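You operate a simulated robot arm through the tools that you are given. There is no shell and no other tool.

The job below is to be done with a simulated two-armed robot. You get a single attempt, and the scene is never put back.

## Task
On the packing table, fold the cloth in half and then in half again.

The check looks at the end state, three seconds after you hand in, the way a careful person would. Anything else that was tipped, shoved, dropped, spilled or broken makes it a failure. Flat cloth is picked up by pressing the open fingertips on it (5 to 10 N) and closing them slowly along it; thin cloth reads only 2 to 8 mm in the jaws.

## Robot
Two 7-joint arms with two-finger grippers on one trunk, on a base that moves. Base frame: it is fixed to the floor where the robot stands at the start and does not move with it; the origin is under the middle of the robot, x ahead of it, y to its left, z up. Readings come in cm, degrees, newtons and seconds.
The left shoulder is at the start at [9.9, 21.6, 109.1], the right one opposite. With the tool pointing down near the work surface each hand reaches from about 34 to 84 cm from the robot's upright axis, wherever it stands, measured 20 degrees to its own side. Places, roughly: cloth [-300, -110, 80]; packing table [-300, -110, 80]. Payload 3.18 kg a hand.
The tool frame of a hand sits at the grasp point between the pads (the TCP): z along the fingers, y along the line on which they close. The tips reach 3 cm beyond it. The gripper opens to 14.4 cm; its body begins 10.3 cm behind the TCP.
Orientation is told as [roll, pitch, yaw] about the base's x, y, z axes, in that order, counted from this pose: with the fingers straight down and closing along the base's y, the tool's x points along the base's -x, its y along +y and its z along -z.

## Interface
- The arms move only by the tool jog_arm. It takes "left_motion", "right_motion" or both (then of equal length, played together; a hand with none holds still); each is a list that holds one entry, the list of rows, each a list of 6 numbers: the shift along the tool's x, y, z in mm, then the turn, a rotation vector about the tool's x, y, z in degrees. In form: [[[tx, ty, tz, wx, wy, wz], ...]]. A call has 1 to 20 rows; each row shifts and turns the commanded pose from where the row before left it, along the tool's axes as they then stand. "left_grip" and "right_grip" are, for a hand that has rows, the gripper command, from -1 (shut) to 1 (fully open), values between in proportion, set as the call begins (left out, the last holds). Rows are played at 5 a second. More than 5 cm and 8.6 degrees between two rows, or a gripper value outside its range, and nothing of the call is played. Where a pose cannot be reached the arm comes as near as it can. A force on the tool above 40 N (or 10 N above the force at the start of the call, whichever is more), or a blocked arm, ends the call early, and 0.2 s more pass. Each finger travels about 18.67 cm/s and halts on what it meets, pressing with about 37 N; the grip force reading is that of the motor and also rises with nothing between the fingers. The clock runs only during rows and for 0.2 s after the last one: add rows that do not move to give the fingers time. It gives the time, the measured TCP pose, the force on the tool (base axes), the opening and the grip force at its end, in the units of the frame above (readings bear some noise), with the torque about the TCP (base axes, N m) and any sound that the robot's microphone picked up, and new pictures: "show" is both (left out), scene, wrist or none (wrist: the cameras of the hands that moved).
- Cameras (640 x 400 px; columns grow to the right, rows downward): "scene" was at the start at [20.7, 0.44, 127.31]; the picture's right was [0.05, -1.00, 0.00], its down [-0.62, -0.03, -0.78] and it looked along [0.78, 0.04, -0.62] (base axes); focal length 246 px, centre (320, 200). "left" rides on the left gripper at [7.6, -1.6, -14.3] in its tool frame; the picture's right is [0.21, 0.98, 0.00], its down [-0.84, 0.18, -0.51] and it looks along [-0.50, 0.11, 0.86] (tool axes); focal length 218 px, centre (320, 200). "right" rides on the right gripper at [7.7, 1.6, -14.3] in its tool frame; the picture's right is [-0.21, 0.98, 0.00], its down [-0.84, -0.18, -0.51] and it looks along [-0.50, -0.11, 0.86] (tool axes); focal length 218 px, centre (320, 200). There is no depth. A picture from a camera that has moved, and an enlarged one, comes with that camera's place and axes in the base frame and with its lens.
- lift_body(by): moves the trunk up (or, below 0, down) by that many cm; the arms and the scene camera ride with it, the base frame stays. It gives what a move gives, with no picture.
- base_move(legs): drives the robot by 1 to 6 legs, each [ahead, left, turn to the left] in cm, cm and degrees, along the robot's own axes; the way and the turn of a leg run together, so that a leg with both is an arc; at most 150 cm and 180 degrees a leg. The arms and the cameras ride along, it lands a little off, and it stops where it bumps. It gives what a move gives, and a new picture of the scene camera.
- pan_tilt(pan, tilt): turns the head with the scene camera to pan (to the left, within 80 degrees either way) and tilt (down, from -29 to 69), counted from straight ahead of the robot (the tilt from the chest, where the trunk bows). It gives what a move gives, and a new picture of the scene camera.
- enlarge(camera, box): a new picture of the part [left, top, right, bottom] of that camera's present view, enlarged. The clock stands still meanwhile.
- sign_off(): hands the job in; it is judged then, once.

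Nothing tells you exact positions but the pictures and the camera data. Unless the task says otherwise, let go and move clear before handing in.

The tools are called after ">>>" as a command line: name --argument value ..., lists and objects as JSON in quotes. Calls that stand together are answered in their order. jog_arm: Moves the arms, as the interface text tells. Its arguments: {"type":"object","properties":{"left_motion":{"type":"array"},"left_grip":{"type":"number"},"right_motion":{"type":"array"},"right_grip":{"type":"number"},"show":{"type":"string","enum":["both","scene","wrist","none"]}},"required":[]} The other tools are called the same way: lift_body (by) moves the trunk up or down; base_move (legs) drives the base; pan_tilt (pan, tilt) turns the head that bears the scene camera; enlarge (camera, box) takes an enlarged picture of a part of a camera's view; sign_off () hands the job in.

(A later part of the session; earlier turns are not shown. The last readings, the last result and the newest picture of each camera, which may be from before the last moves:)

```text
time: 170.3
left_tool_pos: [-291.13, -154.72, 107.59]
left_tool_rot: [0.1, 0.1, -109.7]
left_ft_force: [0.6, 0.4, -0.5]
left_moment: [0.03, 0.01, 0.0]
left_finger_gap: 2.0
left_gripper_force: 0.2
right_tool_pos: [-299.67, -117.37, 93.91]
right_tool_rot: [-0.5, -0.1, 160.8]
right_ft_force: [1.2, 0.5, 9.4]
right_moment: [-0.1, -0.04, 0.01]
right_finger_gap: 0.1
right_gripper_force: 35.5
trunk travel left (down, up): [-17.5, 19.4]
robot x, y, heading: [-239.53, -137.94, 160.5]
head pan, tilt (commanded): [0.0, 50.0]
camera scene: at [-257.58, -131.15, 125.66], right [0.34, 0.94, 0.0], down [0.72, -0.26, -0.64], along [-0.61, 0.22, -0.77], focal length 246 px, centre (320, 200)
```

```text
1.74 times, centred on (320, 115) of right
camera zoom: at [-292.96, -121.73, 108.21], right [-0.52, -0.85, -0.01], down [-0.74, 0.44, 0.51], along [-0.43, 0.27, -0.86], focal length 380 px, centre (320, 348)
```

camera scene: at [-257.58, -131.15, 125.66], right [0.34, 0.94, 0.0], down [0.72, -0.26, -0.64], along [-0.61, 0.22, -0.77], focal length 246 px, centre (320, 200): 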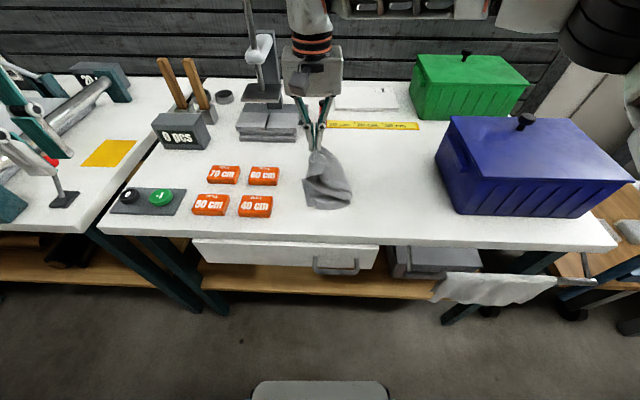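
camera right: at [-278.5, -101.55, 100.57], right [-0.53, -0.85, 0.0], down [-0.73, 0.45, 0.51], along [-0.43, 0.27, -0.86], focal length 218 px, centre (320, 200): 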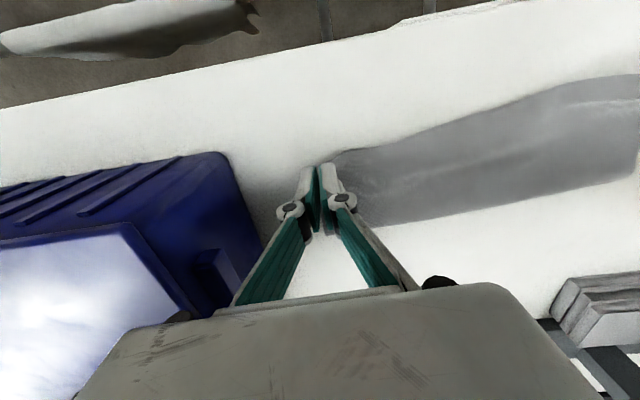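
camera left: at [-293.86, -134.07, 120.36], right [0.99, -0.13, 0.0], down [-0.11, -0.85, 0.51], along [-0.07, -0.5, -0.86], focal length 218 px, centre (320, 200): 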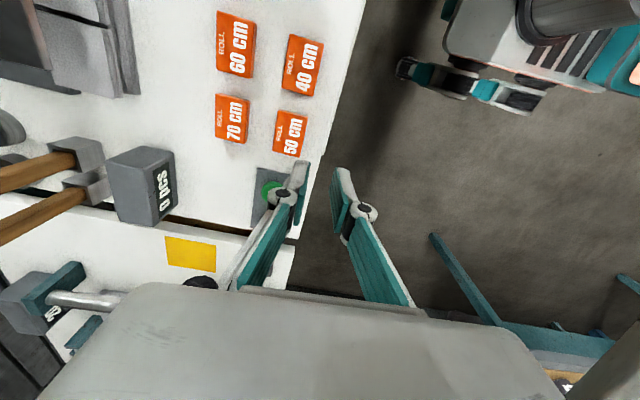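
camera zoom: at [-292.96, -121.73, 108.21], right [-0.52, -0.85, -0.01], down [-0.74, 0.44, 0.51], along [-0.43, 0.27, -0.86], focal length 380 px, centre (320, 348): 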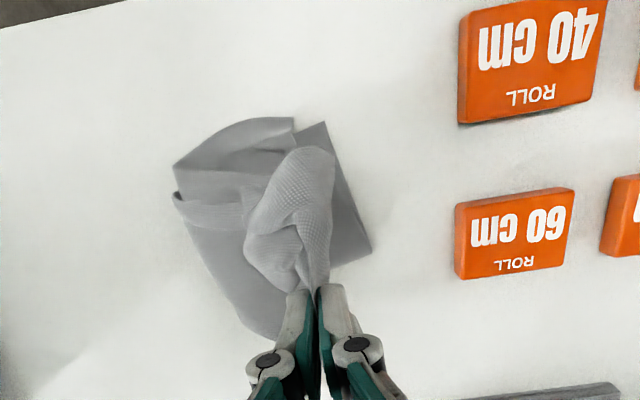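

The pinched edge is now right above the left edge. I'll lower it while drawing 3 cm toward me to centre it, pausing to look.

>>> jog_arm --right_motion '[[[5, 2, 14, 0, 0, 0], [5, 3, 14, 0, 0, 0], [5, 3, 14, 0, 0, 0], [5, 3, 12, 0, 0, 0], [5, 0, 12, 0, 0, 0], [0, 0, 0, 0, 0, 0]]]' --show "none"

>>> enlarge --camera "scene" --box '[260, 130, 380, 230]'

>>> enlarge --camera "right" --box '[180, 0, 460, 230]'

```text
time: 171.8
left_tool_pos: [-291.13, -154.75, 107.69]
left_tool_rot: [-0.1, 0.0, -109.6]
left_ft_force: [-1.0, -0.3, -1.1]
left_moment: [-0.01, -0.02, -0.03]
left_finger_gap: 2.0
left_gripper_force: 0.0
right_tool_pos: [-297.77, -119.23, 87.14]
right_tool_rot: [-0.4, -0.1, 160.7]
right_ft_force: [0.6, 0.9, 3.1]
right_moment: [0.09, -0.05, -0.03]
right_finger_gap: 0.45
right_gripper_force: 30.4
trunk travel left (down, up): [-17.5, 19.4]
robot x, y, heading: [-239.46, -137.62, 160.6]
head pan, tilt (commanded): [0.0, 50.0]
```

```text
4.00 times, centred on (320, 180) of scene
camera zoom: at [-257.56, -131.12, 125.66], right [0.34, 0.94, 0.0], down [0.72, -0.26, -0.64], along [-0.61, 0.22, -0.77], focal length 986 px, centre (320, 280)
```

zoom: 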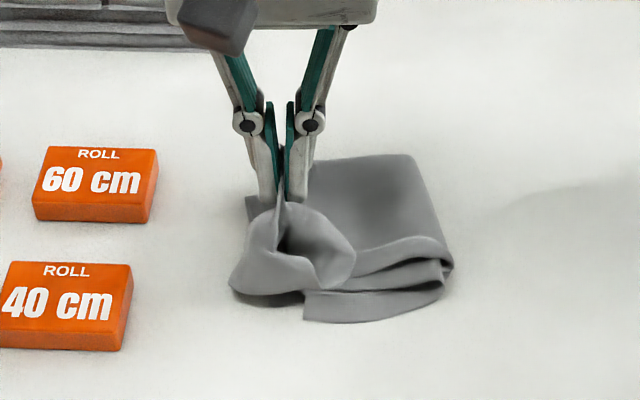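

```text
1.74 times, centred on (320, 115) of right
camera zoom: at [-290.95, -123.52, 101.61], right [-0.52, -0.85, -0.01], down [-0.74, 0.44, 0.51], along [-0.43, 0.27, -0.86], focal length 380 px, centre (320, 348)
```

zoom: 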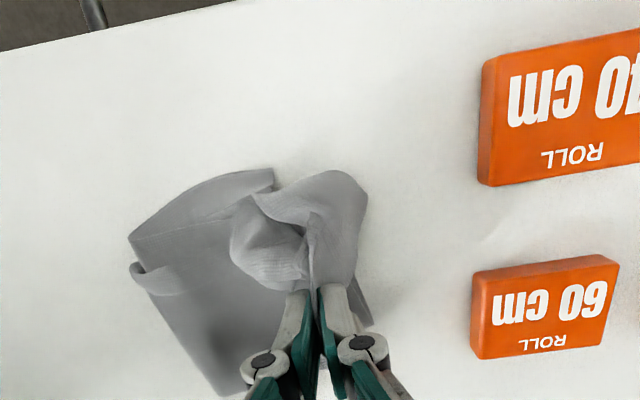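

The second fold is forming well. I'll lower the rest of the way, easing slightly right so the tail unrolls outward.

>>> jog_arm --right_motion '[[[3, -3, 12, 0, 0, 0], [2, -4, 12, 0, 0, 0], [0, -3, 8, 0, 0, 0], [0, 0, 4, 0, 0, 0], [0, 0, 0, 0, 0, 0]]]' --show "none"

>>> enlarge --camera "scene" --box '[260, 130, 380, 230]'

>>> enlarge --camera "right" --box '[180, 20, 460, 240]'

```text
time: 172.9
left_tool_pos: [-291.08, -154.61, 107.63]
left_tool_rot: [0.0, 0.0, -109.7]
left_ft_force: [0.4, 0.6, 0.1]
left_moment: [0.0, 0.01, -0.01]
left_finger_gap: 2.01
left_gripper_force: 0.1
right_tool_pos: [-296.93, -118.47, 83.61]
right_tool_rot: [-0.4, -0.1, 160.7]
right_ft_force: [-0.4, 0.4, -0.9]
right_moment: [-0.05, -0.04, -0.01]
right_finger_gap: 0.43
right_gripper_force: 33.7
trunk travel left (down, up): [-17.5, 19.4]
robot x, y, heading: [-239.71, -137.64, 159.8]
head pan, tilt (commanded): [0.0, 50.0]
```

```text
4.00 times, centred on (320, 180) of scene
camera zoom: at [-257.6, -131.08, 125.64], right [0.34, 0.94, 0.0], down [0.72, -0.26, -0.64], along [-0.61, 0.22, -0.77], focal length 986 px, centre (320, 280)
```

zoom: 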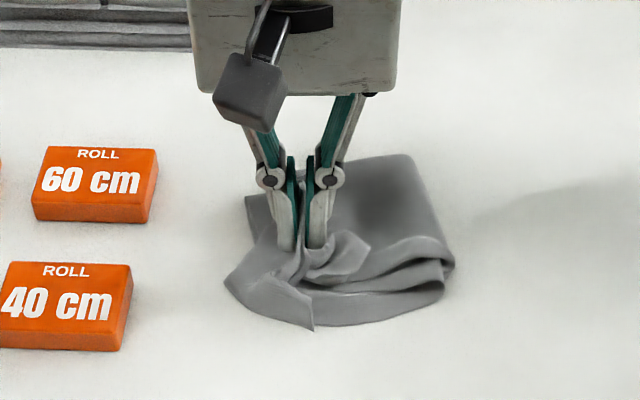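

```text
1.82 times, centred on (320, 130) of right
camera zoom: at [-290.18, -122.62, 97.96], right [-0.52, -0.85, -0.01], down [-0.74, 0.45, 0.51], along [-0.43, 0.27, -0.86], focal length 397 px, centre (320, 327)
```

zoom: 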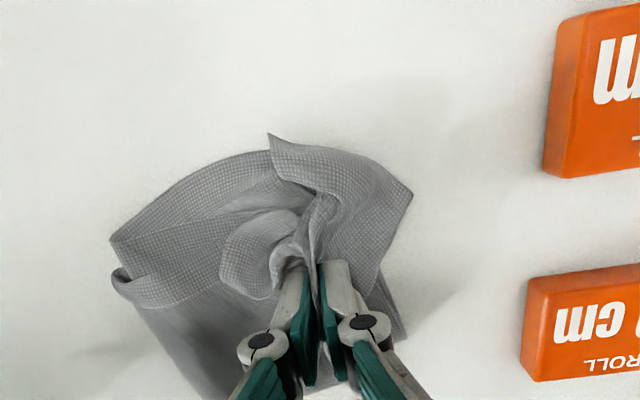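

I'll release here and withdraw straight up.

>>> jog_arm --right_motion '[[[0, 0, 2, 0, 0, 0], [0, 0, 0, 0, 0, 0], [0, 0, 0, 0, 0, 0], [0, 0, 0, 0, 0, 0]]]' --right_grip -0.75 --show "none"

>>> jog_arm --right_motion '[[[0, 0, -8, 0, 0, 0], [0, 0, -20, 0, 0, 0], [0, 0, -30, 0, 0, 0], [0, 0, -40, 0, 0, 0], [0, -20, -40, 0, 0, 0], [0, -45, 0, 0, 0, 0], [0, -45, 0, 0, 0, 0]]]' --right_grip -0.68 --show "scene"

>>> enlarge --camera "scene" --box '[270, 150, 390, 230]'

>>> enlarge --camera "right" --box '[240, 0, 640, 240]'

```text
time: 173.9
left_tool_pos: [-291.1, -154.67, 107.69]
left_tool_rot: [0.0, 0.0, -109.7]
left_ft_force: [0.3, -0.1, 0.3]
left_moment: [0.0, 0.02, -0.02]
left_finger_gap: 2.03
left_gripper_force: 0.0
right_tool_pos: [-296.7, -118.32, 83.39]
right_tool_rot: [-0.4, -0.2, 160.7]
right_ft_force: [-0.9, -0.4, -0.7]
right_moment: [0.04, -0.02, 0.02]
right_finger_gap: 1.83
right_gripper_force: 0.1
trunk travel left (down, up): [-17.5, 19.4]
robot x, y, heading: [-239.26, -137.73, 160.4]
head pan, tilt (commanded): [0.0, 50.0]
```

```text
time: 175.6
left_tool_pos: [-291.04, -154.56, 107.63]
left_tool_rot: [0.0, 0.0, -109.7]
left_ft_force: [0.3, -0.2, 0.6]
left_moment: [0.04, 0.02, -0.03]
left_finger_gap: 2.0
left_gripper_force: 0.1
right_tool_pos: [-293.11, -108.15, 97.32]
right_tool_rot: [-0.2, -0.1, 160.7]
right_ft_force: [-0.7, 0.8, 0.0]
right_moment: [-0.02, 0.01, -0.01]
right_finger_gap: 2.3
right_gripper_force: 0.1
trunk travel left (down, up): [-17.5, 19.4]
robot x, y, heading: [-239.36, -137.69, 160.3]
head pan, tilt (commanded): [0.0, 50.0]
camera scene: at [-257.54, -131.01, 125.66], right [0.34, 0.94, 0.0], down [0.72, -0.26, -0.64], along [-0.61, 0.22, -0.77], focal length 246 px, centre (320, 200)
```

scene: 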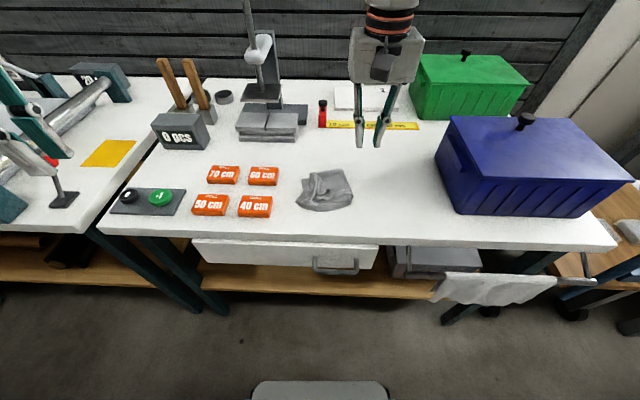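

```text
5.00 times, centred on (330, 190) of scene
camera zoom: at [-257.54, -131.01, 125.66], right [0.34, 0.94, 0.0], down [0.72, -0.26, -0.64], along [-0.61, 0.22, -0.77], focal length 1232 px, centre (270, 250)
```

zoom: 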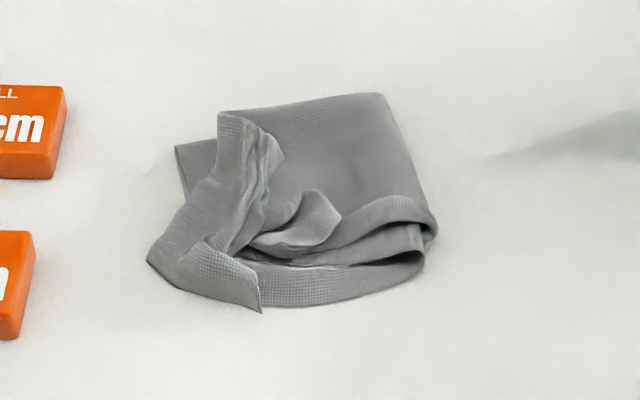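

```text
1.60 times, centred on (440, 120) of right
camera zoom: at [-286.49, -112.48, 111.69], right [-0.52, -0.85, 0.0], down [-0.74, 0.44, 0.51], along [-0.43, 0.27, -0.86], focal length 349 px, centre (128, 328)
```

zoom: 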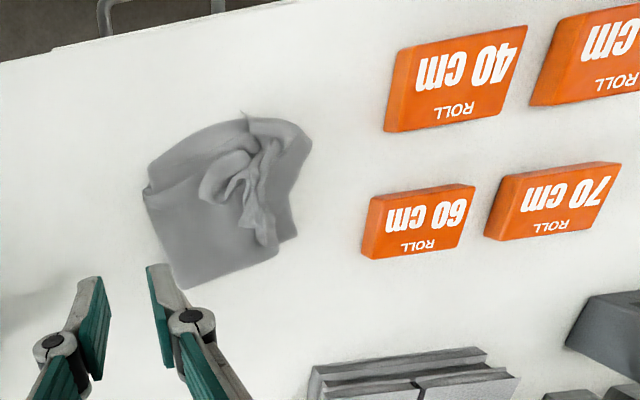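

The cloth is now folded twice into about a quarter, with a bunched spot where it was pinched. Let me zoom in to judge it.

>>> enlarge --camera "scene" --box '[292, 165, 364, 215]'

>>> enlarge --camera "right" --box '[310, 50, 460, 190]'

```text
8.00 times, centred on (328, 190) of scene
camera zoom: at [-257.54, -131.01, 125.66], right [0.34, 0.94, 0.0], down [0.72, -0.26, -0.64], along [-0.61, 0.22, -0.77], focal length 1972 px, centre (256, 280)
```

zoom: 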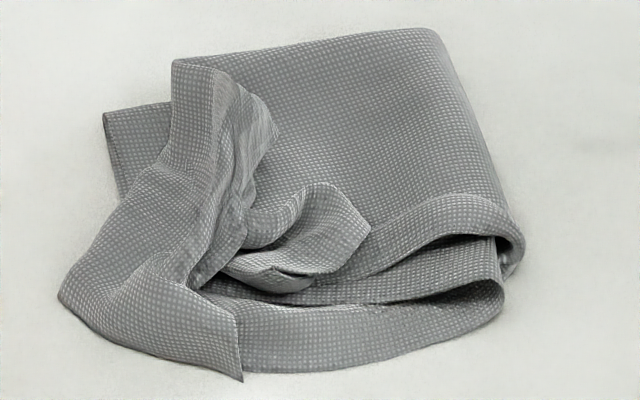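

```text
2.86 times, centred on (385, 120) of right
camera zoom: at [-286.49, -112.48, 111.69], right [-0.52, -0.85, 0.0], down [-0.74, 0.44, 0.51], along [-0.43, 0.27, -0.86], focal length 624 px, centre (134, 429)
```

zoom: 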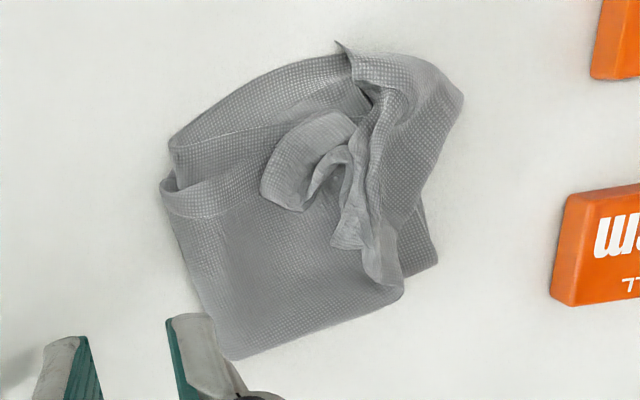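

The layout is right (half, then half), but the near flaps collapsed because I lowered while pulling nearer. I'll re-grip the standing ridge, lift the moved half a little, and lay it again from near to far so the flaps spread flat.

>>> jog_arm --right_motion '[[[0, 36, 0, 0, 0, 0], [0, 36, 0, 0, 0, 0], [0, 36, 0, 0, 0, 0], [0, 0, 40, 0, 0, 0], [0, 0, 35, 0, 0, 0], [0, 0, 15, 0, 0, 0], [0, 0, 0, 0, 0, 0]]]' --right_grip -0.62 --show "none"

>>> enlarge --camera "right" --box '[200, 50, 420, 240]'

>>> enlarge --camera "scene" --box '[270, 120, 390, 220]'

```text
time: 177.2
left_tool_pos: [-291.16, -154.64, 107.59]
left_tool_rot: [0.0, 0.1, -109.7]
left_ft_force: [1.0, 0.3, -0.1]
left_moment: [-0.01, 0.04, -0.01]
left_finger_gap: 2.02
left_gripper_force: 0.0
right_tool_pos: [-296.98, -118.13, 88.3]
right_tool_rot: [-0.4, -0.2, 160.7]
right_ft_force: [-0.8, 0.7, -0.7]
right_moment: [0.0, -0.01, 0.02]
right_finger_gap: 2.73
right_gripper_force: 0.0
trunk travel left (down, up): [-17.5, 19.4]
robot x, y, heading: [-239.82, -137.6, 160.4]
head pan, tilt (commanded): [0.0, 50.0]
```

```text
2.11 times, centred on (310, 145) of right
camera zoom: at [-290.11, -122.4, 102.56], right [-0.52, -0.85, -0.01], down [-0.74, 0.44, 0.51], along [-0.43, 0.27, -0.86], focal length 460 px, centre (341, 316)
```

zoom: 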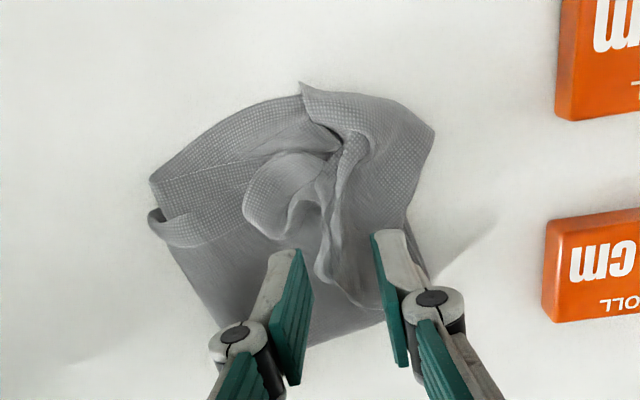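

```text
4.00 times, centred on (330, 170) of scene
camera zoom: at [-257.6, -131.1, 125.65], right [0.34, 0.94, 0.0], down [0.72, -0.26, -0.64], along [-0.61, 0.22, -0.77], focal length 986 px, centre (280, 320)
```

zoom: 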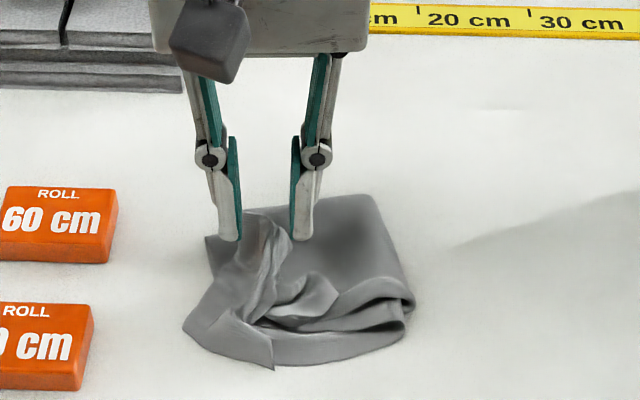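

The ridge runs between the fingers. I'll lower to just above the base and close on it.

>>> jog_arm --right_motion '[[[0, 0, 20, 0, 0, 0], [0, 0, 15, 0, 0, 0], [0, 0, 8, 0, 0, 0], [0, 0, 0, 0, 0, 0]]]' --show "none"

>>> jog_arm --right_motion '[[[0, 0, 0, 0, 0, 0], [0, 0, 0, 0, 0, 0]]]' --right_grip -0.8 --show "none"

>>> jog_arm --right_motion '[[[0, 0, 0, 0, 0, 0], [0, 0, 0, 0, 0, 0], [0, 0, 0, 0, 0, 0]]]' --right_grip -1 --show "none"

>>> enlarge --camera "right" --box '[200, 50, 420, 240]'

```text
time: 178.2
left_tool_pos: [-291.03, -154.7, 107.61]
left_tool_rot: [-0.1, 0.1, -109.7]
left_ft_force: [0.6, 0.1, -0.4]
left_moment: [-0.02, 0.0, -0.03]
left_finger_gap: 2.01
left_gripper_force: 0.2
right_tool_pos: [-296.76, -118.08, 83.91]
right_tool_rot: [-0.4, -0.1, 160.7]
right_ft_force: [-0.2, -0.7, 0.2]
right_moment: [-0.02, 0.0, 0.0]
right_finger_gap: 2.73
right_gripper_force: 0.0
trunk travel left (down, up): [-17.5, 19.4]
robot x, y, heading: [-239.66, -137.74, 160.3]
head pan, tilt (commanded): [0.0, 50.0]
```

```text
time: 178.8
left_tool_pos: [-291.15, -154.61, 107.62]
left_tool_rot: [0.0, 0.0, -109.7]
left_ft_force: [0.1, -0.1, 0.5]
left_moment: [-0.02, 0.03, 0.03]
left_finger_gap: 2.01
left_gripper_force: 0.1
right_tool_pos: [-296.93, -118.11, 83.89]
right_tool_rot: [-0.5, -0.1, 160.7]
right_ft_force: [0.9, 0.3, -0.6]
right_moment: [-0.01, -0.01, -0.04]
right_finger_gap: 1.44
right_gripper_force: 0.0
trunk travel left (down, up): [-17.5, 19.4]
robot x, y, heading: [-239.63, -137.83, 160.4]
head pan, tilt (commanded): [0.0, 50.0]
```

```text
time: 179.6
left_tool_pos: [-291.04, -154.53, 107.66]
left_tool_rot: [-0.1, 0.0, -109.8]
left_ft_force: [-0.4, 1.0, -0.5]
left_moment: [0.02, -0.02, 0.0]
left_finger_gap: 2.04
left_gripper_force: 0.1
right_tool_pos: [-296.79, -117.94, 84.01]
right_tool_rot: [-0.5, 0.0, 160.7]
right_ft_force: [0.6, 2.0, 2.6]
right_moment: [0.09, -0.06, 0.0]
right_finger_gap: 0.45
right_gripper_force: 43.6
trunk travel left (down, up): [-17.5, 19.4]
robot x, y, heading: [-239.45, -137.87, 160.5]
head pan, tilt (commanded): [0.0, 50.0]
```

```text
2.11 times, centred on (310, 145) of right
camera zoom: at [-290.14, -122.38, 98.36], right [-0.52, -0.85, -0.01], down [-0.74, 0.45, 0.51], along [-0.43, 0.27, -0.86], focal length 460 px, centre (341, 316)
```

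zoom: 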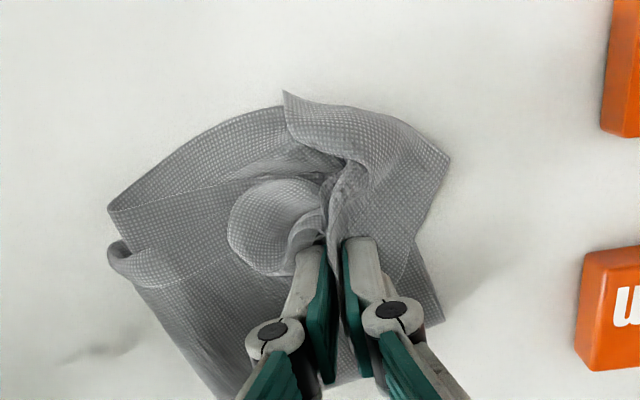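

Gripped again. I'll lift the moved half ~9 cm and look at how the flaps hang.

>>> jog_arm --right_motion '[[[0, -2, -12, 0, 0, 0], [0, -3, -14, 0, 0, 0], [0, -4, -14, 0, 0, 0], [0, -5, -14, 0, 0, 0], [0, -5, -14, 0, 0, 0], [0, -5, -14, 0, 0, 0], [0, 0, 0, 0, 0, 0], [0, 0, 0, 0, 0, 0]]]' --show "none"

>>> enlarge --camera "scene" --box '[270, 110, 390, 220]'

>>> enlarge --camera "right" --box '[180, 0, 440, 220]'

```text
time: 181.3
left_tool_pos: [-291.06, -154.63, 107.63]
left_tool_rot: [0.0, 0.0, -109.8]
left_ft_force: [0.8, -0.8, -0.8]
left_moment: [0.03, -0.02, 0.0]
left_finger_gap: 2.02
left_gripper_force: 0.1
right_tool_pos: [-296.01, -115.92, 92.14]
right_tool_rot: [-0.4, -0.2, 160.7]
right_ft_force: [0.7, 1.6, 4.3]
right_moment: [0.19, -0.06, 0.01]
right_finger_gap: 0.14
right_gripper_force: 32.9
trunk travel left (down, up): [-17.5, 19.4]
robot x, y, heading: [-239.44, -137.66, 160.4]
head pan, tilt (commanded): [0.0, 50.0]
```

```text
3.64 times, centred on (330, 165) of scene
camera zoom: at [-257.59, -131.08, 125.64], right [0.34, 0.94, 0.0], down [0.72, -0.26, -0.64], along [-0.61, 0.22, -0.77], focal length 896 px, centre (284, 327)
```

zoom: 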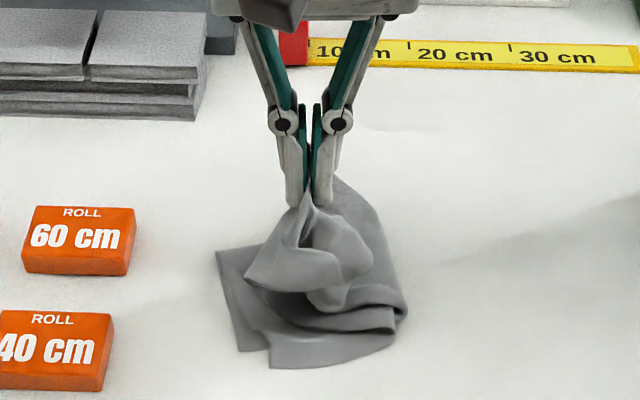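

```text
1.82 times, centred on (310, 110) of right
camera zoom: at [-289.25, -120.23, 106.45], right [-0.52, -0.85, -0.01], down [-0.74, 0.45, 0.51], along [-0.43, 0.27, -0.86], focal length 397 px, centre (338, 364)
```

zoom: 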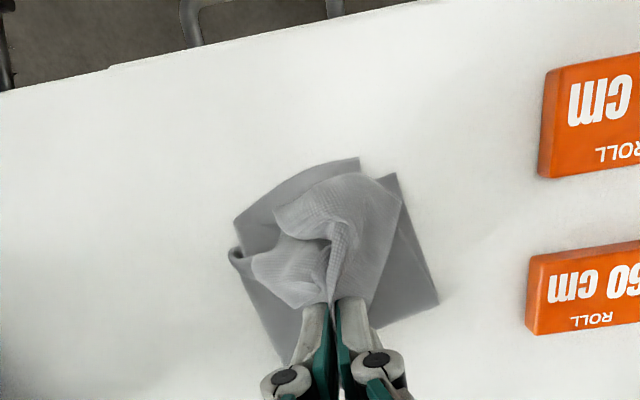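

The ridge holds and the flaps hang on the near side. To lay them from near to far, I'll strafe 5 cm more left (keeping the arm comfortable), then move the hand nearer before lowering forward.

>>> base_move --legs '[[0, 5, 0]]'

>>> jog_arm --right_motion '[[[10, 0, 0, 0, 0, 0], [12, 0, 0, 0, 0, 0], [12, 0, 0, 0, 0, 0], [12, 0, 4, 0, 0, 0], [0, 0, 0, 0, 0, 0]]]' --show "scene"

>>> enlarge --camera "scene" --box '[270, 110, 400, 230]'

>>> enlarge --camera "right" --box '[180, 0, 440, 220]'

```text
time: 182.5
left_tool_pos: [-292.73, -159.63, 107.62]
left_tool_rot: [0.0, 0.0, -109.7]
left_ft_force: [0.2, 0.0, -0.6]
left_moment: [0.03, -0.03, 0.0]
left_finger_gap: 2.01
left_gripper_force: 0.1
right_tool_pos: [-297.6, -120.86, 92.11]
right_tool_rot: [-0.4, -0.1, 160.8]
right_ft_force: [0.8, 3.3, 3.5]
right_moment: [0.28, 0.04, -0.03]
right_finger_gap: 0.01
right_gripper_force: 29.0
trunk travel left (down, up): [-17.5, 19.4]
robot x, y, heading: [-240.96, -142.32, 160.2]
head pan, tilt (commanded): [0.0, 50.0]
camera scene: at [-259.34, -135.94, 125.64], right [0.34, 0.94, 0.0], down [0.72, -0.26, -0.64], along [-0.61, 0.22, -0.77], focal length 246 px, centre (320, 200)
```

scene: 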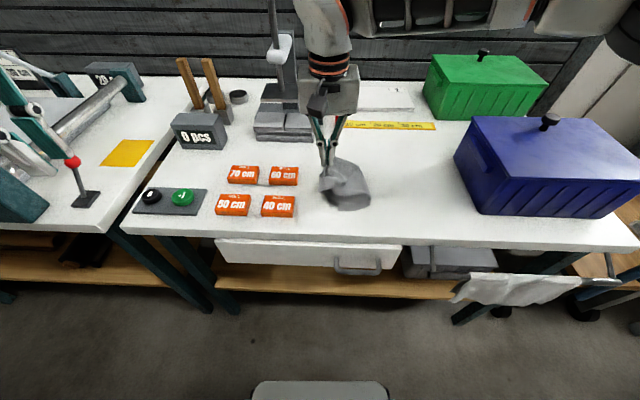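

```text
time: 183.7
left_tool_pos: [-292.71, -159.49, 107.57]
left_tool_rot: [-0.1, 0.0, -109.6]
left_ft_force: [0.2, -0.3, 0.4]
left_moment: [-0.02, -0.03, 0.03]
left_finger_gap: 2.0
left_gripper_force: 0.0
right_tool_pos: [-293.37, -122.33, 91.63]
right_tool_rot: [-0.4, -0.1, 160.8]
right_ft_force: [0.3, -0.8, 0.4]
right_moment: [-0.11, 0.01, -0.05]
right_finger_gap: 0.55
right_gripper_force: 34.1
trunk travel left (down, up): [-17.5, 19.4]
robot x, y, heading: [-241.0, -142.29, 160.4]
head pan, tilt (commanded): [0.0, 50.0]
camera scene: at [-259.32, -135.9, 125.64], right [0.34, 0.94, 0.0], down [0.72, -0.26, -0.64], along [-0.61, 0.22, -0.77], focal length 246 px, centre (320, 200)
```

scene: 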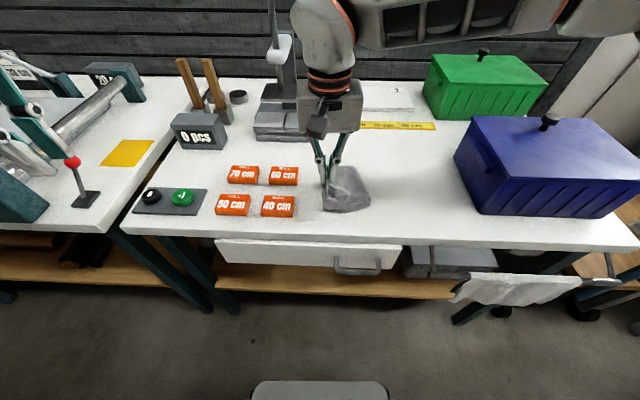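

```text
3.33 times, centred on (335, 170) of scene
camera zoom: at [-259.32, -135.9, 125.64], right [0.34, 0.94, 0.0], down [0.72, -0.26, -0.64], along [-0.61, 0.22, -0.77], focal length 822 px, centre (270, 300)
```

zoom: 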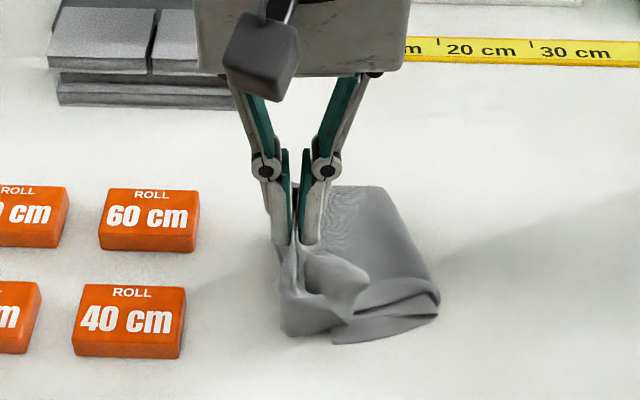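

```text
1.82 times, centred on (310, 110) of right
camera zoom: at [-286.68, -126.57, 106.05], right [-0.52, -0.85, -0.01], down [-0.74, 0.44, 0.51], along [-0.43, 0.27, -0.86], focal length 397 px, centre (338, 364)
```

zoom: 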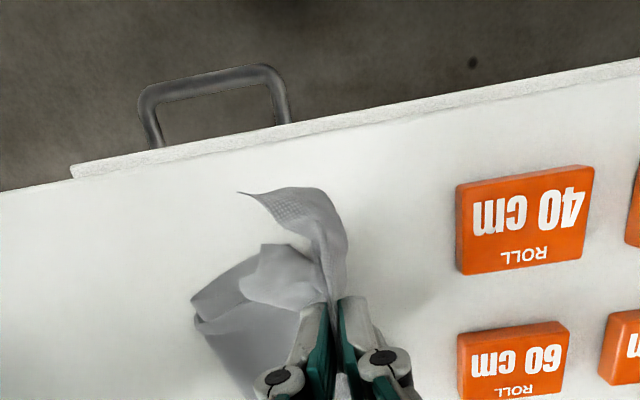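

The moved half hangs with its pinched edge near the left-near corner. Now lower so the flap tips touch, then go forward and slightly right while lowering, laying the flaps flat.

>>> jog_arm --right_motion '[[[0, 0, 15, 0, 0, 0], [0, 0, 15, 0, 0, 0], [-9, -4, 10, 0, 0, 0], [-9, -5, 10, 0, 0, 0], [-9, -5, 10, 0, 0, 0], [-9, -4, 9, 0, 0, 0], [-8, -4, 7, 0, 0, 0], [0, 0, 0, 0, 0, 0]]]' --show "none"

>>> enlarge --camera "scene" --box '[280, 120, 400, 230]'

>>> enlarge --camera "right" --box '[180, 20, 440, 240]'

```text
time: 185.5
left_tool_pos: [-292.67, -159.5, 107.59]
left_tool_rot: [0.0, 0.0, -109.6]
left_ft_force: [-0.5, 0.2, -0.3]
left_moment: [-0.02, 0.02, 0.0]
left_finger_gap: 2.0
left_gripper_force: 0.1
right_tool_pos: [-296.72, -118.72, 84.13]
right_tool_rot: [-0.4, -0.1, 160.9]
right_ft_force: [-0.2, 0.1, -0.3]
right_moment: [0.0, 0.0, 0.03]
right_finger_gap: 0.22
right_gripper_force: 33.9
trunk travel left (down, up): [-17.5, 19.4]
robot x, y, heading: [-240.76, -142.49, 160.4]
head pan, tilt (commanded): [0.0, 50.0]
```

```text
3.64 times, centred on (340, 175) of scene
camera zoom: at [-259.31, -135.89, 125.64], right [0.34, 0.94, 0.0], down [0.72, -0.26, -0.64], along [-0.61, 0.22, -0.77], focal length 896 px, centre (247, 291)
```

zoom: 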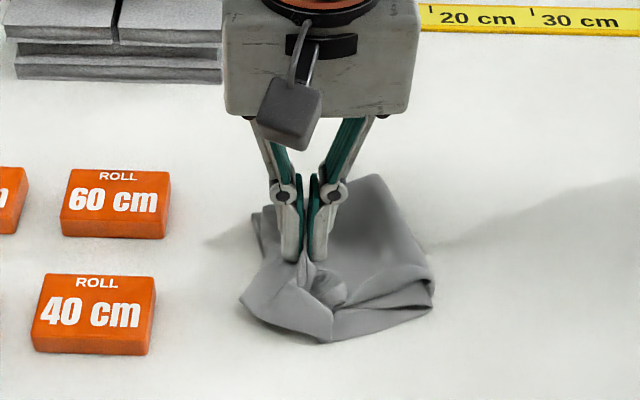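

```text
1.82 times, centred on (310, 130) of right
camera zoom: at [-290.09, -122.99, 98.52], right [-0.52, -0.85, -0.01], down [-0.74, 0.44, 0.51], along [-0.43, 0.27, -0.86], focal length 397 px, centre (338, 327)
```

zoom: 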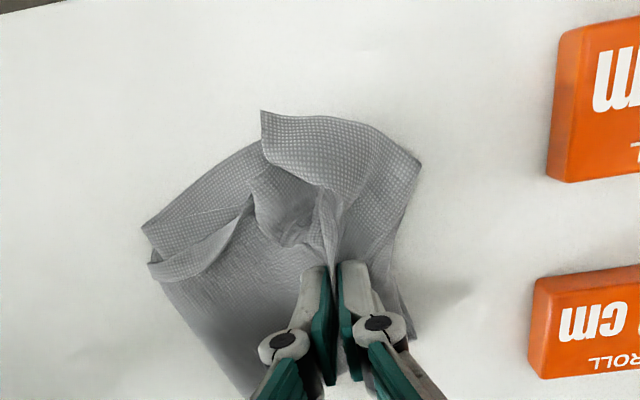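

Better spread now. Release and withdraw to look.

>>> jog_arm --right_motion '[[[0, 0, 4, 0, 0, 0], [0, 0, 0, 0, 0, 0], [0, 0, 0, 0, 0, 0]]]' --show "none"

>>> jog_arm --right_motion '[[[0, 0, 0, 0, 0, 0], [0, 0, 0, 0, 0, 0], [0, 0, -8, 0, 0, 0], [0, 0, -20, 0, 0, 0], [0, 0, -30, 0, 0, 0], [0, 0, -40, 0, 0, 0], [0, -40, -20, 0, 0, 0], [0, -45, 0, 0, 0, 0]]]' --right_grip -0.72 --show "scene"

>>> enlarge --camera "scene" --box '[306, 160, 386, 215]'

>>> enlarge --camera "right" --box '[280, 40, 480, 200]'

```text
time: 186.3
left_tool_pos: [-292.78, -159.55, 107.58]
left_tool_rot: [0.0, 0.1, -109.7]
left_ft_force: [0.4, 0.0, -0.1]
left_moment: [-0.04, -0.02, -0.01]
left_finger_gap: 2.03
left_gripper_force: 0.0
right_tool_pos: [-296.77, -118.77, 83.72]
right_tool_rot: [-0.4, -0.1, 160.8]
right_ft_force: [-0.3, 0.3, -1.0]
right_moment: [0.04, -0.04, -0.03]
right_finger_gap: 0.7
right_gripper_force: 40.3
trunk travel left (down, up): [-17.5, 19.4]
robot x, y, heading: [-241.13, -142.76, 160.4]
head pan, tilt (commanded): [0.0, 50.0]
```

```text
time: 188.1
left_tool_pos: [-292.81, -159.51, 107.67]
left_tool_rot: [0.0, 0.1, -109.7]
left_ft_force: [0.2, -0.8, -0.8]
left_moment: [-0.04, 0.03, -0.01]
left_finger_gap: 2.02
left_gripper_force: 0.0
right_tool_pos: [-293.92, -110.8, 95.4]
right_tool_rot: [-0.2, 0.0, 160.9]
right_ft_force: [-0.3, 0.4, 0.3]
right_moment: [-0.06, 0.01, 0.03]
right_finger_gap: 1.99
right_gripper_force: 0.0
trunk travel left (down, up): [-17.5, 19.4]
robot x, y, heading: [-240.74, -142.27, 160.4]
head pan, tilt (commanded): [0.0, 50.0]
camera scene: at [-259.3, -135.82, 125.64], right [0.34, 0.94, 0.0], down [0.72, -0.26, -0.64], along [-0.61, 0.22, -0.77], focal length 246 px, centre (320, 200)
```

scene: 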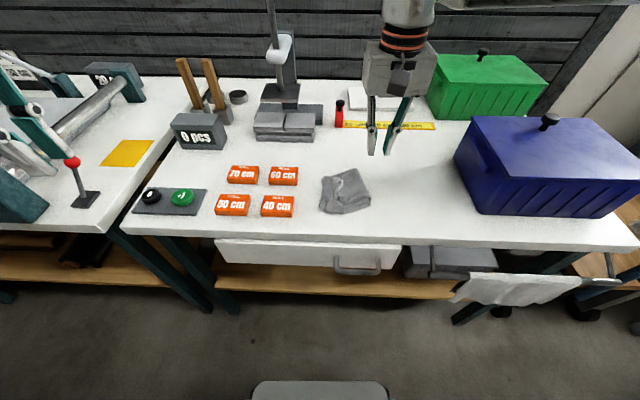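

```text
7.27 times, centred on (346, 188) of scene
camera zoom: at [-259.3, -135.82, 125.64], right [0.34, 0.94, 0.0], down [0.72, -0.26, -0.64], along [-0.61, 0.22, -0.77], focal length 1793 px, centre (131, 291)
```

zoom: 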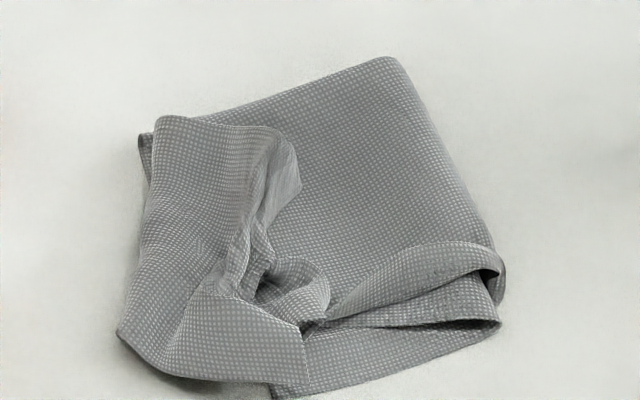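

```text
2.50 times, centred on (380, 120) of right
camera zoom: at [-287.21, -115.06, 109.82], right [-0.52, -0.86, -0.01], down [-0.74, 0.44, 0.51], along [-0.43, 0.27, -0.86], focal length 546 px, centre (170, 400)
```

zoom: 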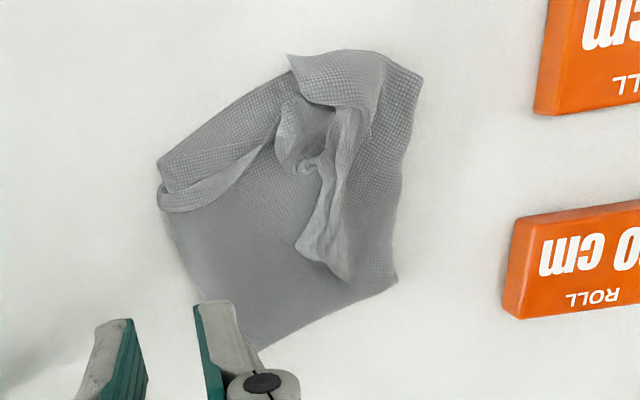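

The cloth now lies as a neat quarter packet, with just the pinched ridge standing near the left side. I'll lay that ridge down with closed fingertips: come down just right of it, nudge it left and press gently.

>>> jog_arm --right_motion '[[[0, 26, 0, 0, 0, 0], [0, 26, 0, 0, 0, 0], [0, 0, 40, 0, 0, 0], [0, 0, 40, 0, 0, 0], [0, 0, 20, 0, 0, 0], [0, 0, 6, 0, 0, 0], [0, 6, 0, 0, 0, 0], [0, 6, 0, 0, 0, 0], [0, 6, 0, 0, 0, 0], [0, 6, 0, 0, 0, 0], [0, 6, 0, 0, 0, 0], [0, 0, 0, 0, 0, 0]]]' --right_grip -1 --show "none"

>>> enlarge --camera "scene" --box '[290, 130, 400, 220]'

>>> enlarge --camera "right" --box '[180, 20, 440, 240]'

```text
time: 190.7
left_tool_pos: [-292.75, -159.57, 107.52]
left_tool_rot: [0.0, 0.0, -109.6]
left_ft_force: [0.0, 0.3, -0.4]
left_moment: [-0.02, 0.03, 0.0]
left_finger_gap: 1.99
left_gripper_force: 0.1
right_tool_pos: [-296.71, -118.52, 84.82]
right_tool_rot: [-0.4, -0.1, 160.8]
right_ft_force: [0.6, -0.3, -0.5]
right_moment: [0.0, 0.01, -0.01]
right_finger_gap: 0.0
right_gripper_force: 30.6
trunk travel left (down, up): [-17.5, 19.4]
robot x, y, heading: [-241.23, -142.55, 160.4]
head pan, tilt (commanded): [0.0, 50.0]
```

```text
4.44 times, centred on (345, 175) of scene
camera zoom: at [-259.32, -135.89, 125.64], right [0.34, 0.94, 0.0], down [0.72, -0.26, -0.64], along [-0.61, 0.22, -0.77], focal length 1096 px, centre (209, 311)
```

zoom: 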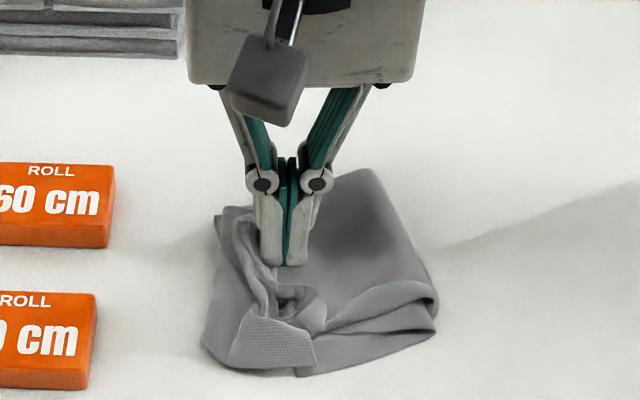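

```text
1.82 times, centred on (310, 130) of right
camera zoom: at [-289.98, -122.75, 99.21], right [-0.52, -0.85, -0.01], down [-0.74, 0.44, 0.51], along [-0.43, 0.27, -0.86], focal length 397 px, centre (338, 327)
```

zoom: 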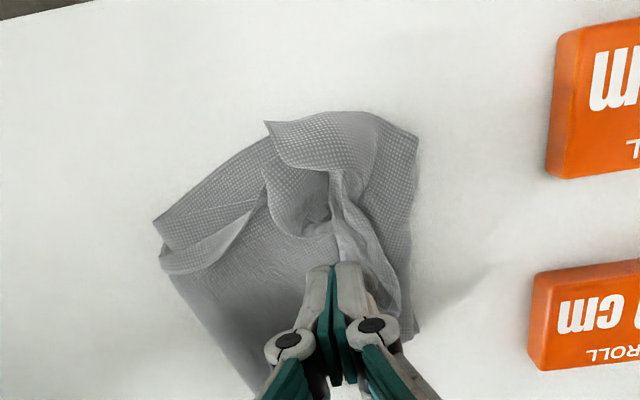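

The ridge has been nudged left. I'll rise over it, move 1.8 cm left and press it flat, then do the same 2.5 cm nearer.

>>> jog_arm --right_motion '[[[0, 0, -20, 0, 0, 0], [0, 16, 0, 0, 0, 0], [0, 0, 15, 0, 0, 0], [0, 0, 8, 0, 0, 0], [0, 0, 4, 0, 0, 0], [0, 0, 3, 0, 0, 0], [0, 0, 0, 0, 0, 0], [0, 0, 0, 0, 0, 0]]]' --show "none"

```text
time: 192.5
left_tool_pos: [-292.79, -159.44, 107.52]
left_tool_rot: [0.0, 0.0, -109.7]
left_ft_force: [0.1, 0.2, -0.1]
left_moment: [0.0, -0.05, 0.03]
left_finger_gap: 2.02
left_gripper_force: 0.1
right_tool_pos: [-297.18, -120.05, 83.93]
right_tool_rot: [-0.4, -0.1, 160.9]
right_ft_force: [-0.1, -0.3, 0.9]
right_moment: [-0.03, -0.02, 0.02]
right_finger_gap: 0.0
right_gripper_force: 31.1
trunk travel left (down, up): [-17.5, 19.4]
robot x, y, heading: [-241.82, -142.49, 160.6]
head pan, tilt (commanded): [0.0, 50.0]
```

>>> jog_arm --right_motion '[[[0, 0, 4, 0, 0, 0], [0, 0, 3, 0, 0, 0], [0, 0, 0, 0, 0, 0], [0, 0, 0, 0, 0, 0]]]' --show "none"

>>> enlarge --camera "right" --box '[180, 20, 440, 240]'

```text
time: 193.5
left_tool_pos: [-292.68, -159.49, 107.76]
left_tool_rot: [0.0, 0.1, -109.7]
left_ft_force: [-0.1, 0.9, -0.1]
left_moment: [0.01, -0.01, -0.02]
left_finger_gap: 2.0
left_gripper_force: 0.0
right_tool_pos: [-297.13, -120.0, 83.21]
right_tool_rot: [-0.2, -0.1, 160.9]
right_ft_force: [-0.7, -0.7, 5.3]
right_moment: [-0.01, 0.03, -0.04]
right_finger_gap: 0.0
right_gripper_force: 31.0
trunk travel left (down, up): [-17.5, 19.4]
robot x, y, heading: [-241.16, -142.61, 160.3]
head pan, tilt (commanded): [0.0, 50.0]
```

```text
1.82 times, centred on (310, 130) of right
camera zoom: at [-290.47, -124.3, 97.57], right [-0.52, -0.85, -0.01], down [-0.74, 0.44, 0.51], along [-0.43, 0.27, -0.86], focal length 397 px, centre (338, 327)
```

zoom: 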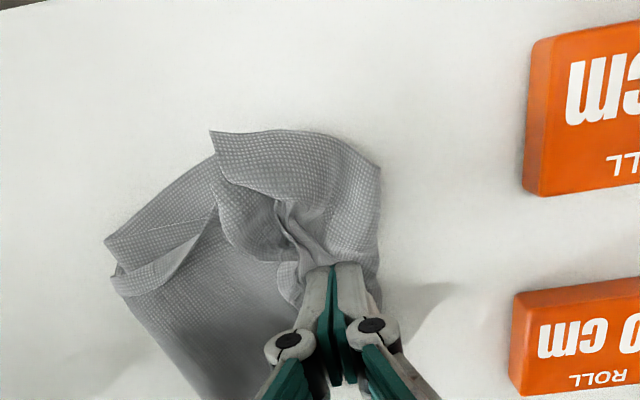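

>>> jog_arm --right_motion '[[[0, 0, -20, 0, 0, 0], [28, -3, 0, 0, 0, 0], [0, 0, 12, 0, 0, 0], [0, 0, 6, 0, 0, 0], [0, 0, 2, 0, 0, 0], [0, 0, 0, 0, 0, 0], [0, 0, 0, 0, 0, 0]]]' --show "none"

>>> jog_arm --right_motion '[[[0, 0, -20, 0, 0, 0], [0, 0, -40, 0, 0, 0], [0, -40, -30, 0, 0, 0], [0, -45, 0, 0, 0, 0], [0, -45, 0, 0, 0, 0]]]' --show "scene"

>>> enlarge --camera "scene" --box '[306, 160, 386, 215]'

>>> enlarge --camera "right" --box '[300, 40, 540, 200]'

```text
time: 195.1
left_tool_pos: [-292.76, -159.62, 107.58]
left_tool_rot: [0.1, -0.1, -109.6]
left_ft_force: [-1.2, 0.6, -0.4]
left_moment: [0.0, -0.05, 0.0]
left_finger_gap: 2.01
left_gripper_force: 0.0
right_tool_pos: [-294.39, -120.55, 83.1]
right_tool_rot: [-0.4, 0.0, 160.8]
right_ft_force: [0.6, -0.7, 3.0]
right_moment: [-0.01, 0.0, 0.01]
right_finger_gap: 0.0
right_gripper_force: 30.7
trunk travel left (down, up): [-17.5, 19.4]
robot x, y, heading: [-241.35, -142.26, 160.5]
head pan, tilt (commanded): [0.0, 50.0]
```

```text
time: 196.3
left_tool_pos: [-292.63, -159.47, 107.62]
left_tool_rot: [0.0, -0.1, -109.6]
left_ft_force: [0.5, 0.2, 1.2]
left_moment: [-0.03, 0.03, 0.01]
left_finger_gap: 2.0
left_gripper_force: 0.0
right_tool_pos: [-289.97, -108.18, 92.29]
right_tool_rot: [-0.3, -0.1, 160.8]
right_ft_force: [0.1, -0.7, 0.0]
right_moment: [-0.01, 0.0, 0.01]
right_finger_gap: 0.0
right_gripper_force: 30.1
trunk travel left (down, up): [-17.5, 19.4]
robot x, y, heading: [-240.99, -142.46, 160.4]
head pan, tilt (commanded): [0.0, 50.0]
camera scene: at [-259.24, -135.79, 125.66], right [0.34, 0.94, 0.0], down [0.72, -0.26, -0.64], along [-0.61, 0.22, -0.77], focal length 246 px, centre (320, 200)
```

scene: 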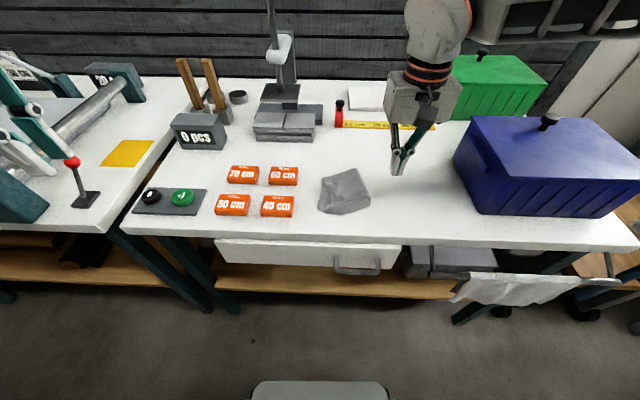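

```text
7.27 times, centred on (346, 188) of scene
camera zoom: at [-259.24, -135.79, 125.66], right [0.34, 0.94, 0.0], down [0.72, -0.26, -0.64], along [-0.61, 0.22, -0.77], focal length 1793 px, centre (131, 291)
```

zoom: 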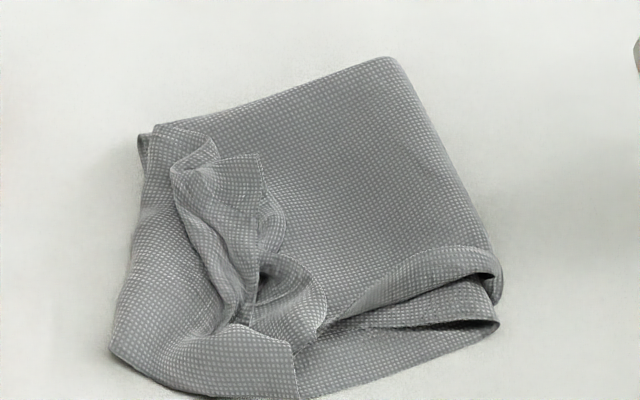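

```text
2.50 times, centred on (420, 120) of right
camera zoom: at [-283.27, -112.42, 106.66], right [-0.52, -0.85, -0.01], down [-0.74, 0.44, 0.51], along [-0.43, 0.27, -0.86], focal length 546 px, centre (70, 400)
```

zoom: 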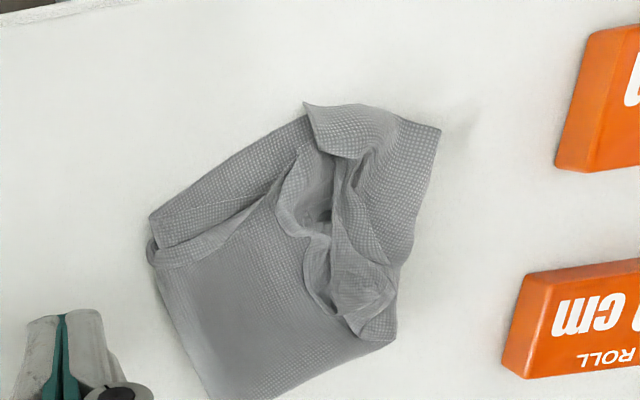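

A compact quarter packet. I'll gently press down the remaining wrinkles at three spots with the closed fingertips to flatten it further.

>>> jog_arm --right_motion '[[[4, 34, 0, 0, 0, 0], [4, 34, 0, 0, 0, 0], [0, 34, 0, 0, 0, 0], [0, 0, 40, 0, 0, 0], [0, 0, 35, 0, 0, 0], [0, 0, 12, 0, 0, 0], [0, 0, 5, 0, 0, 0], [0, 0, 3, 0, 0, 0], [0, 0, 0, 0, 0, 0], [0, 0, 0, 0, 0, 0]]]' --show "none"

>>> jog_arm --right_motion '[[[0, 0, -25, 0, 0, 0], [-22, 11, 0, 0, 0, 0], [-22, 10, 0, 0, 0, 0], [0, 0, 15, 0, 0, 0], [0, 0, 7, 0, 0, 0], [0, 0, 3, 0, 0, 0], [0, 0, 1, 0, 0, 0], [0, 0, 0, 0, 0, 0], [0, 0, 0, 0, 0, 0]]]' --show "none"

>>> jog_arm --right_motion '[[[0, 0, -25, 0, 0, 0], [-18, 6, 0, 0, 0, 0], [0, 0, 15, 0, 0, 0], [0, 0, 7, 0, 0, 0], [0, 0, 3, 0, 0, 0], [0, 0, 1, 0, 0, 0], [0, 0, 0, 0, 0, 0], [0, 0, -20, 0, 0, 0], [0, 0, -40, 0, 0, 0], [0, -30, -40, 0, 0, 0], [0, -45, 0, 0, 0, 0], [0, -45, 0, 0, 0, 0]]]' --show "scene"

>>> enlarge --camera "scene" --box '[306, 160, 386, 215]'

```text
time: 198.5
left_tool_pos: [-292.57, -159.58, 107.8]
left_tool_rot: [-0.1, -0.1, -109.6]
left_ft_force: [0.0, 0.0, 0.6]
left_moment: [-0.01, 0.02, -0.02]
left_finger_gap: 2.0
left_gripper_force: 0.0
right_tool_pos: [-292.73, -118.27, 82.93]
right_tool_rot: [-0.4, -0.4, 160.7]
right_ft_force: [1.4, 4.9, 23.0]
right_moment: [0.15, -0.03, -0.05]
right_finger_gap: 0.0
right_gripper_force: 30.8
trunk travel left (down, up): [-17.5, 19.4]
robot x, y, heading: [-241.19, -142.34, 160.2]
head pan, tilt (commanded): [0.0, 50.0]
```

```text
time: 200.5
left_tool_pos: [-292.6, -159.63, 107.81]
left_tool_rot: [-0.2, 0.0, -109.6]
left_ft_force: [-0.3, 0.0, 0.9]
left_moment: [-0.03, 0.02, -0.02]
left_finger_gap: 2.02
left_gripper_force: 0.0
right_tool_pos: [-297.53, -118.73, 82.97]
right_tool_rot: [-0.3, -0.5, 160.8]
right_ft_force: [-3.1, 0.4, 35.3]
right_moment: [-0.26, -0.03, -0.02]
right_finger_gap: 0.0
right_gripper_force: 30.4
trunk travel left (down, up): [-17.5, 19.4]
robot x, y, heading: [-241.23, -142.64, 160.6]
head pan, tilt (commanded): [0.0, 50.0]
```

```text
time: 203.1
left_tool_pos: [-292.67, -159.45, 107.69]
left_tool_rot: [0.0, -0.1, -109.6]
left_ft_force: [-0.7, -0.8, -0.2]
left_moment: [-0.01, 0.04, -0.02]
left_finger_gap: 2.01
left_gripper_force: 0.1
right_tool_pos: [-295.43, -107.07, 92.71]
right_tool_rot: [-0.4, -0.1, 161.0]
right_ft_force: [-0.4, 0.8, 0.1]
right_moment: [-0.02, 0.0, 0.01]
right_finger_gap: 0.0
right_gripper_force: 30.4
trunk travel left (down, up): [-17.5, 19.4]
robot x, y, heading: [-241.47, -142.2, 160.4]
head pan, tilt (commanded): [0.0, 50.0]
camera scene: at [-259.26, -135.81, 125.65], right [0.34, 0.94, 0.0], down [0.72, -0.26, -0.64], along [-0.61, 0.22, -0.77], focal length 246 px, centre (320, 200)
```

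scene: 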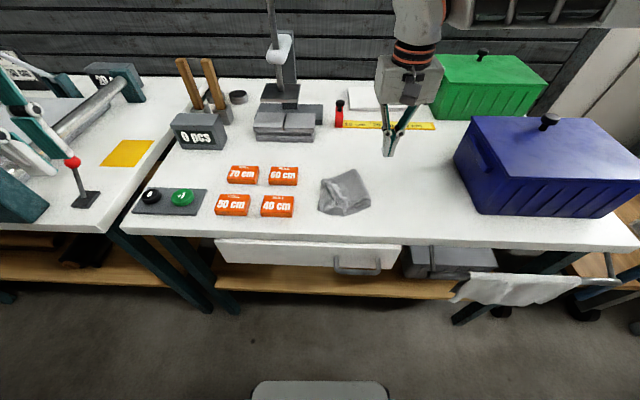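

```text
7.27 times, centred on (346, 188) of scene
camera zoom: at [-259.26, -135.81, 125.65], right [0.34, 0.94, 0.0], down [0.72, -0.26, -0.64], along [-0.61, 0.22, -0.77], focal length 1793 px, centre (131, 291)
```

zoom: 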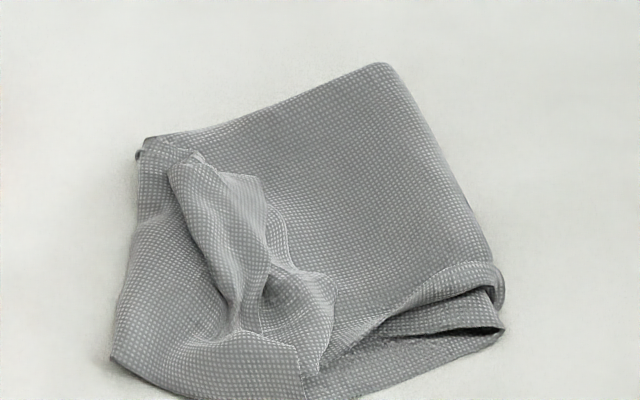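

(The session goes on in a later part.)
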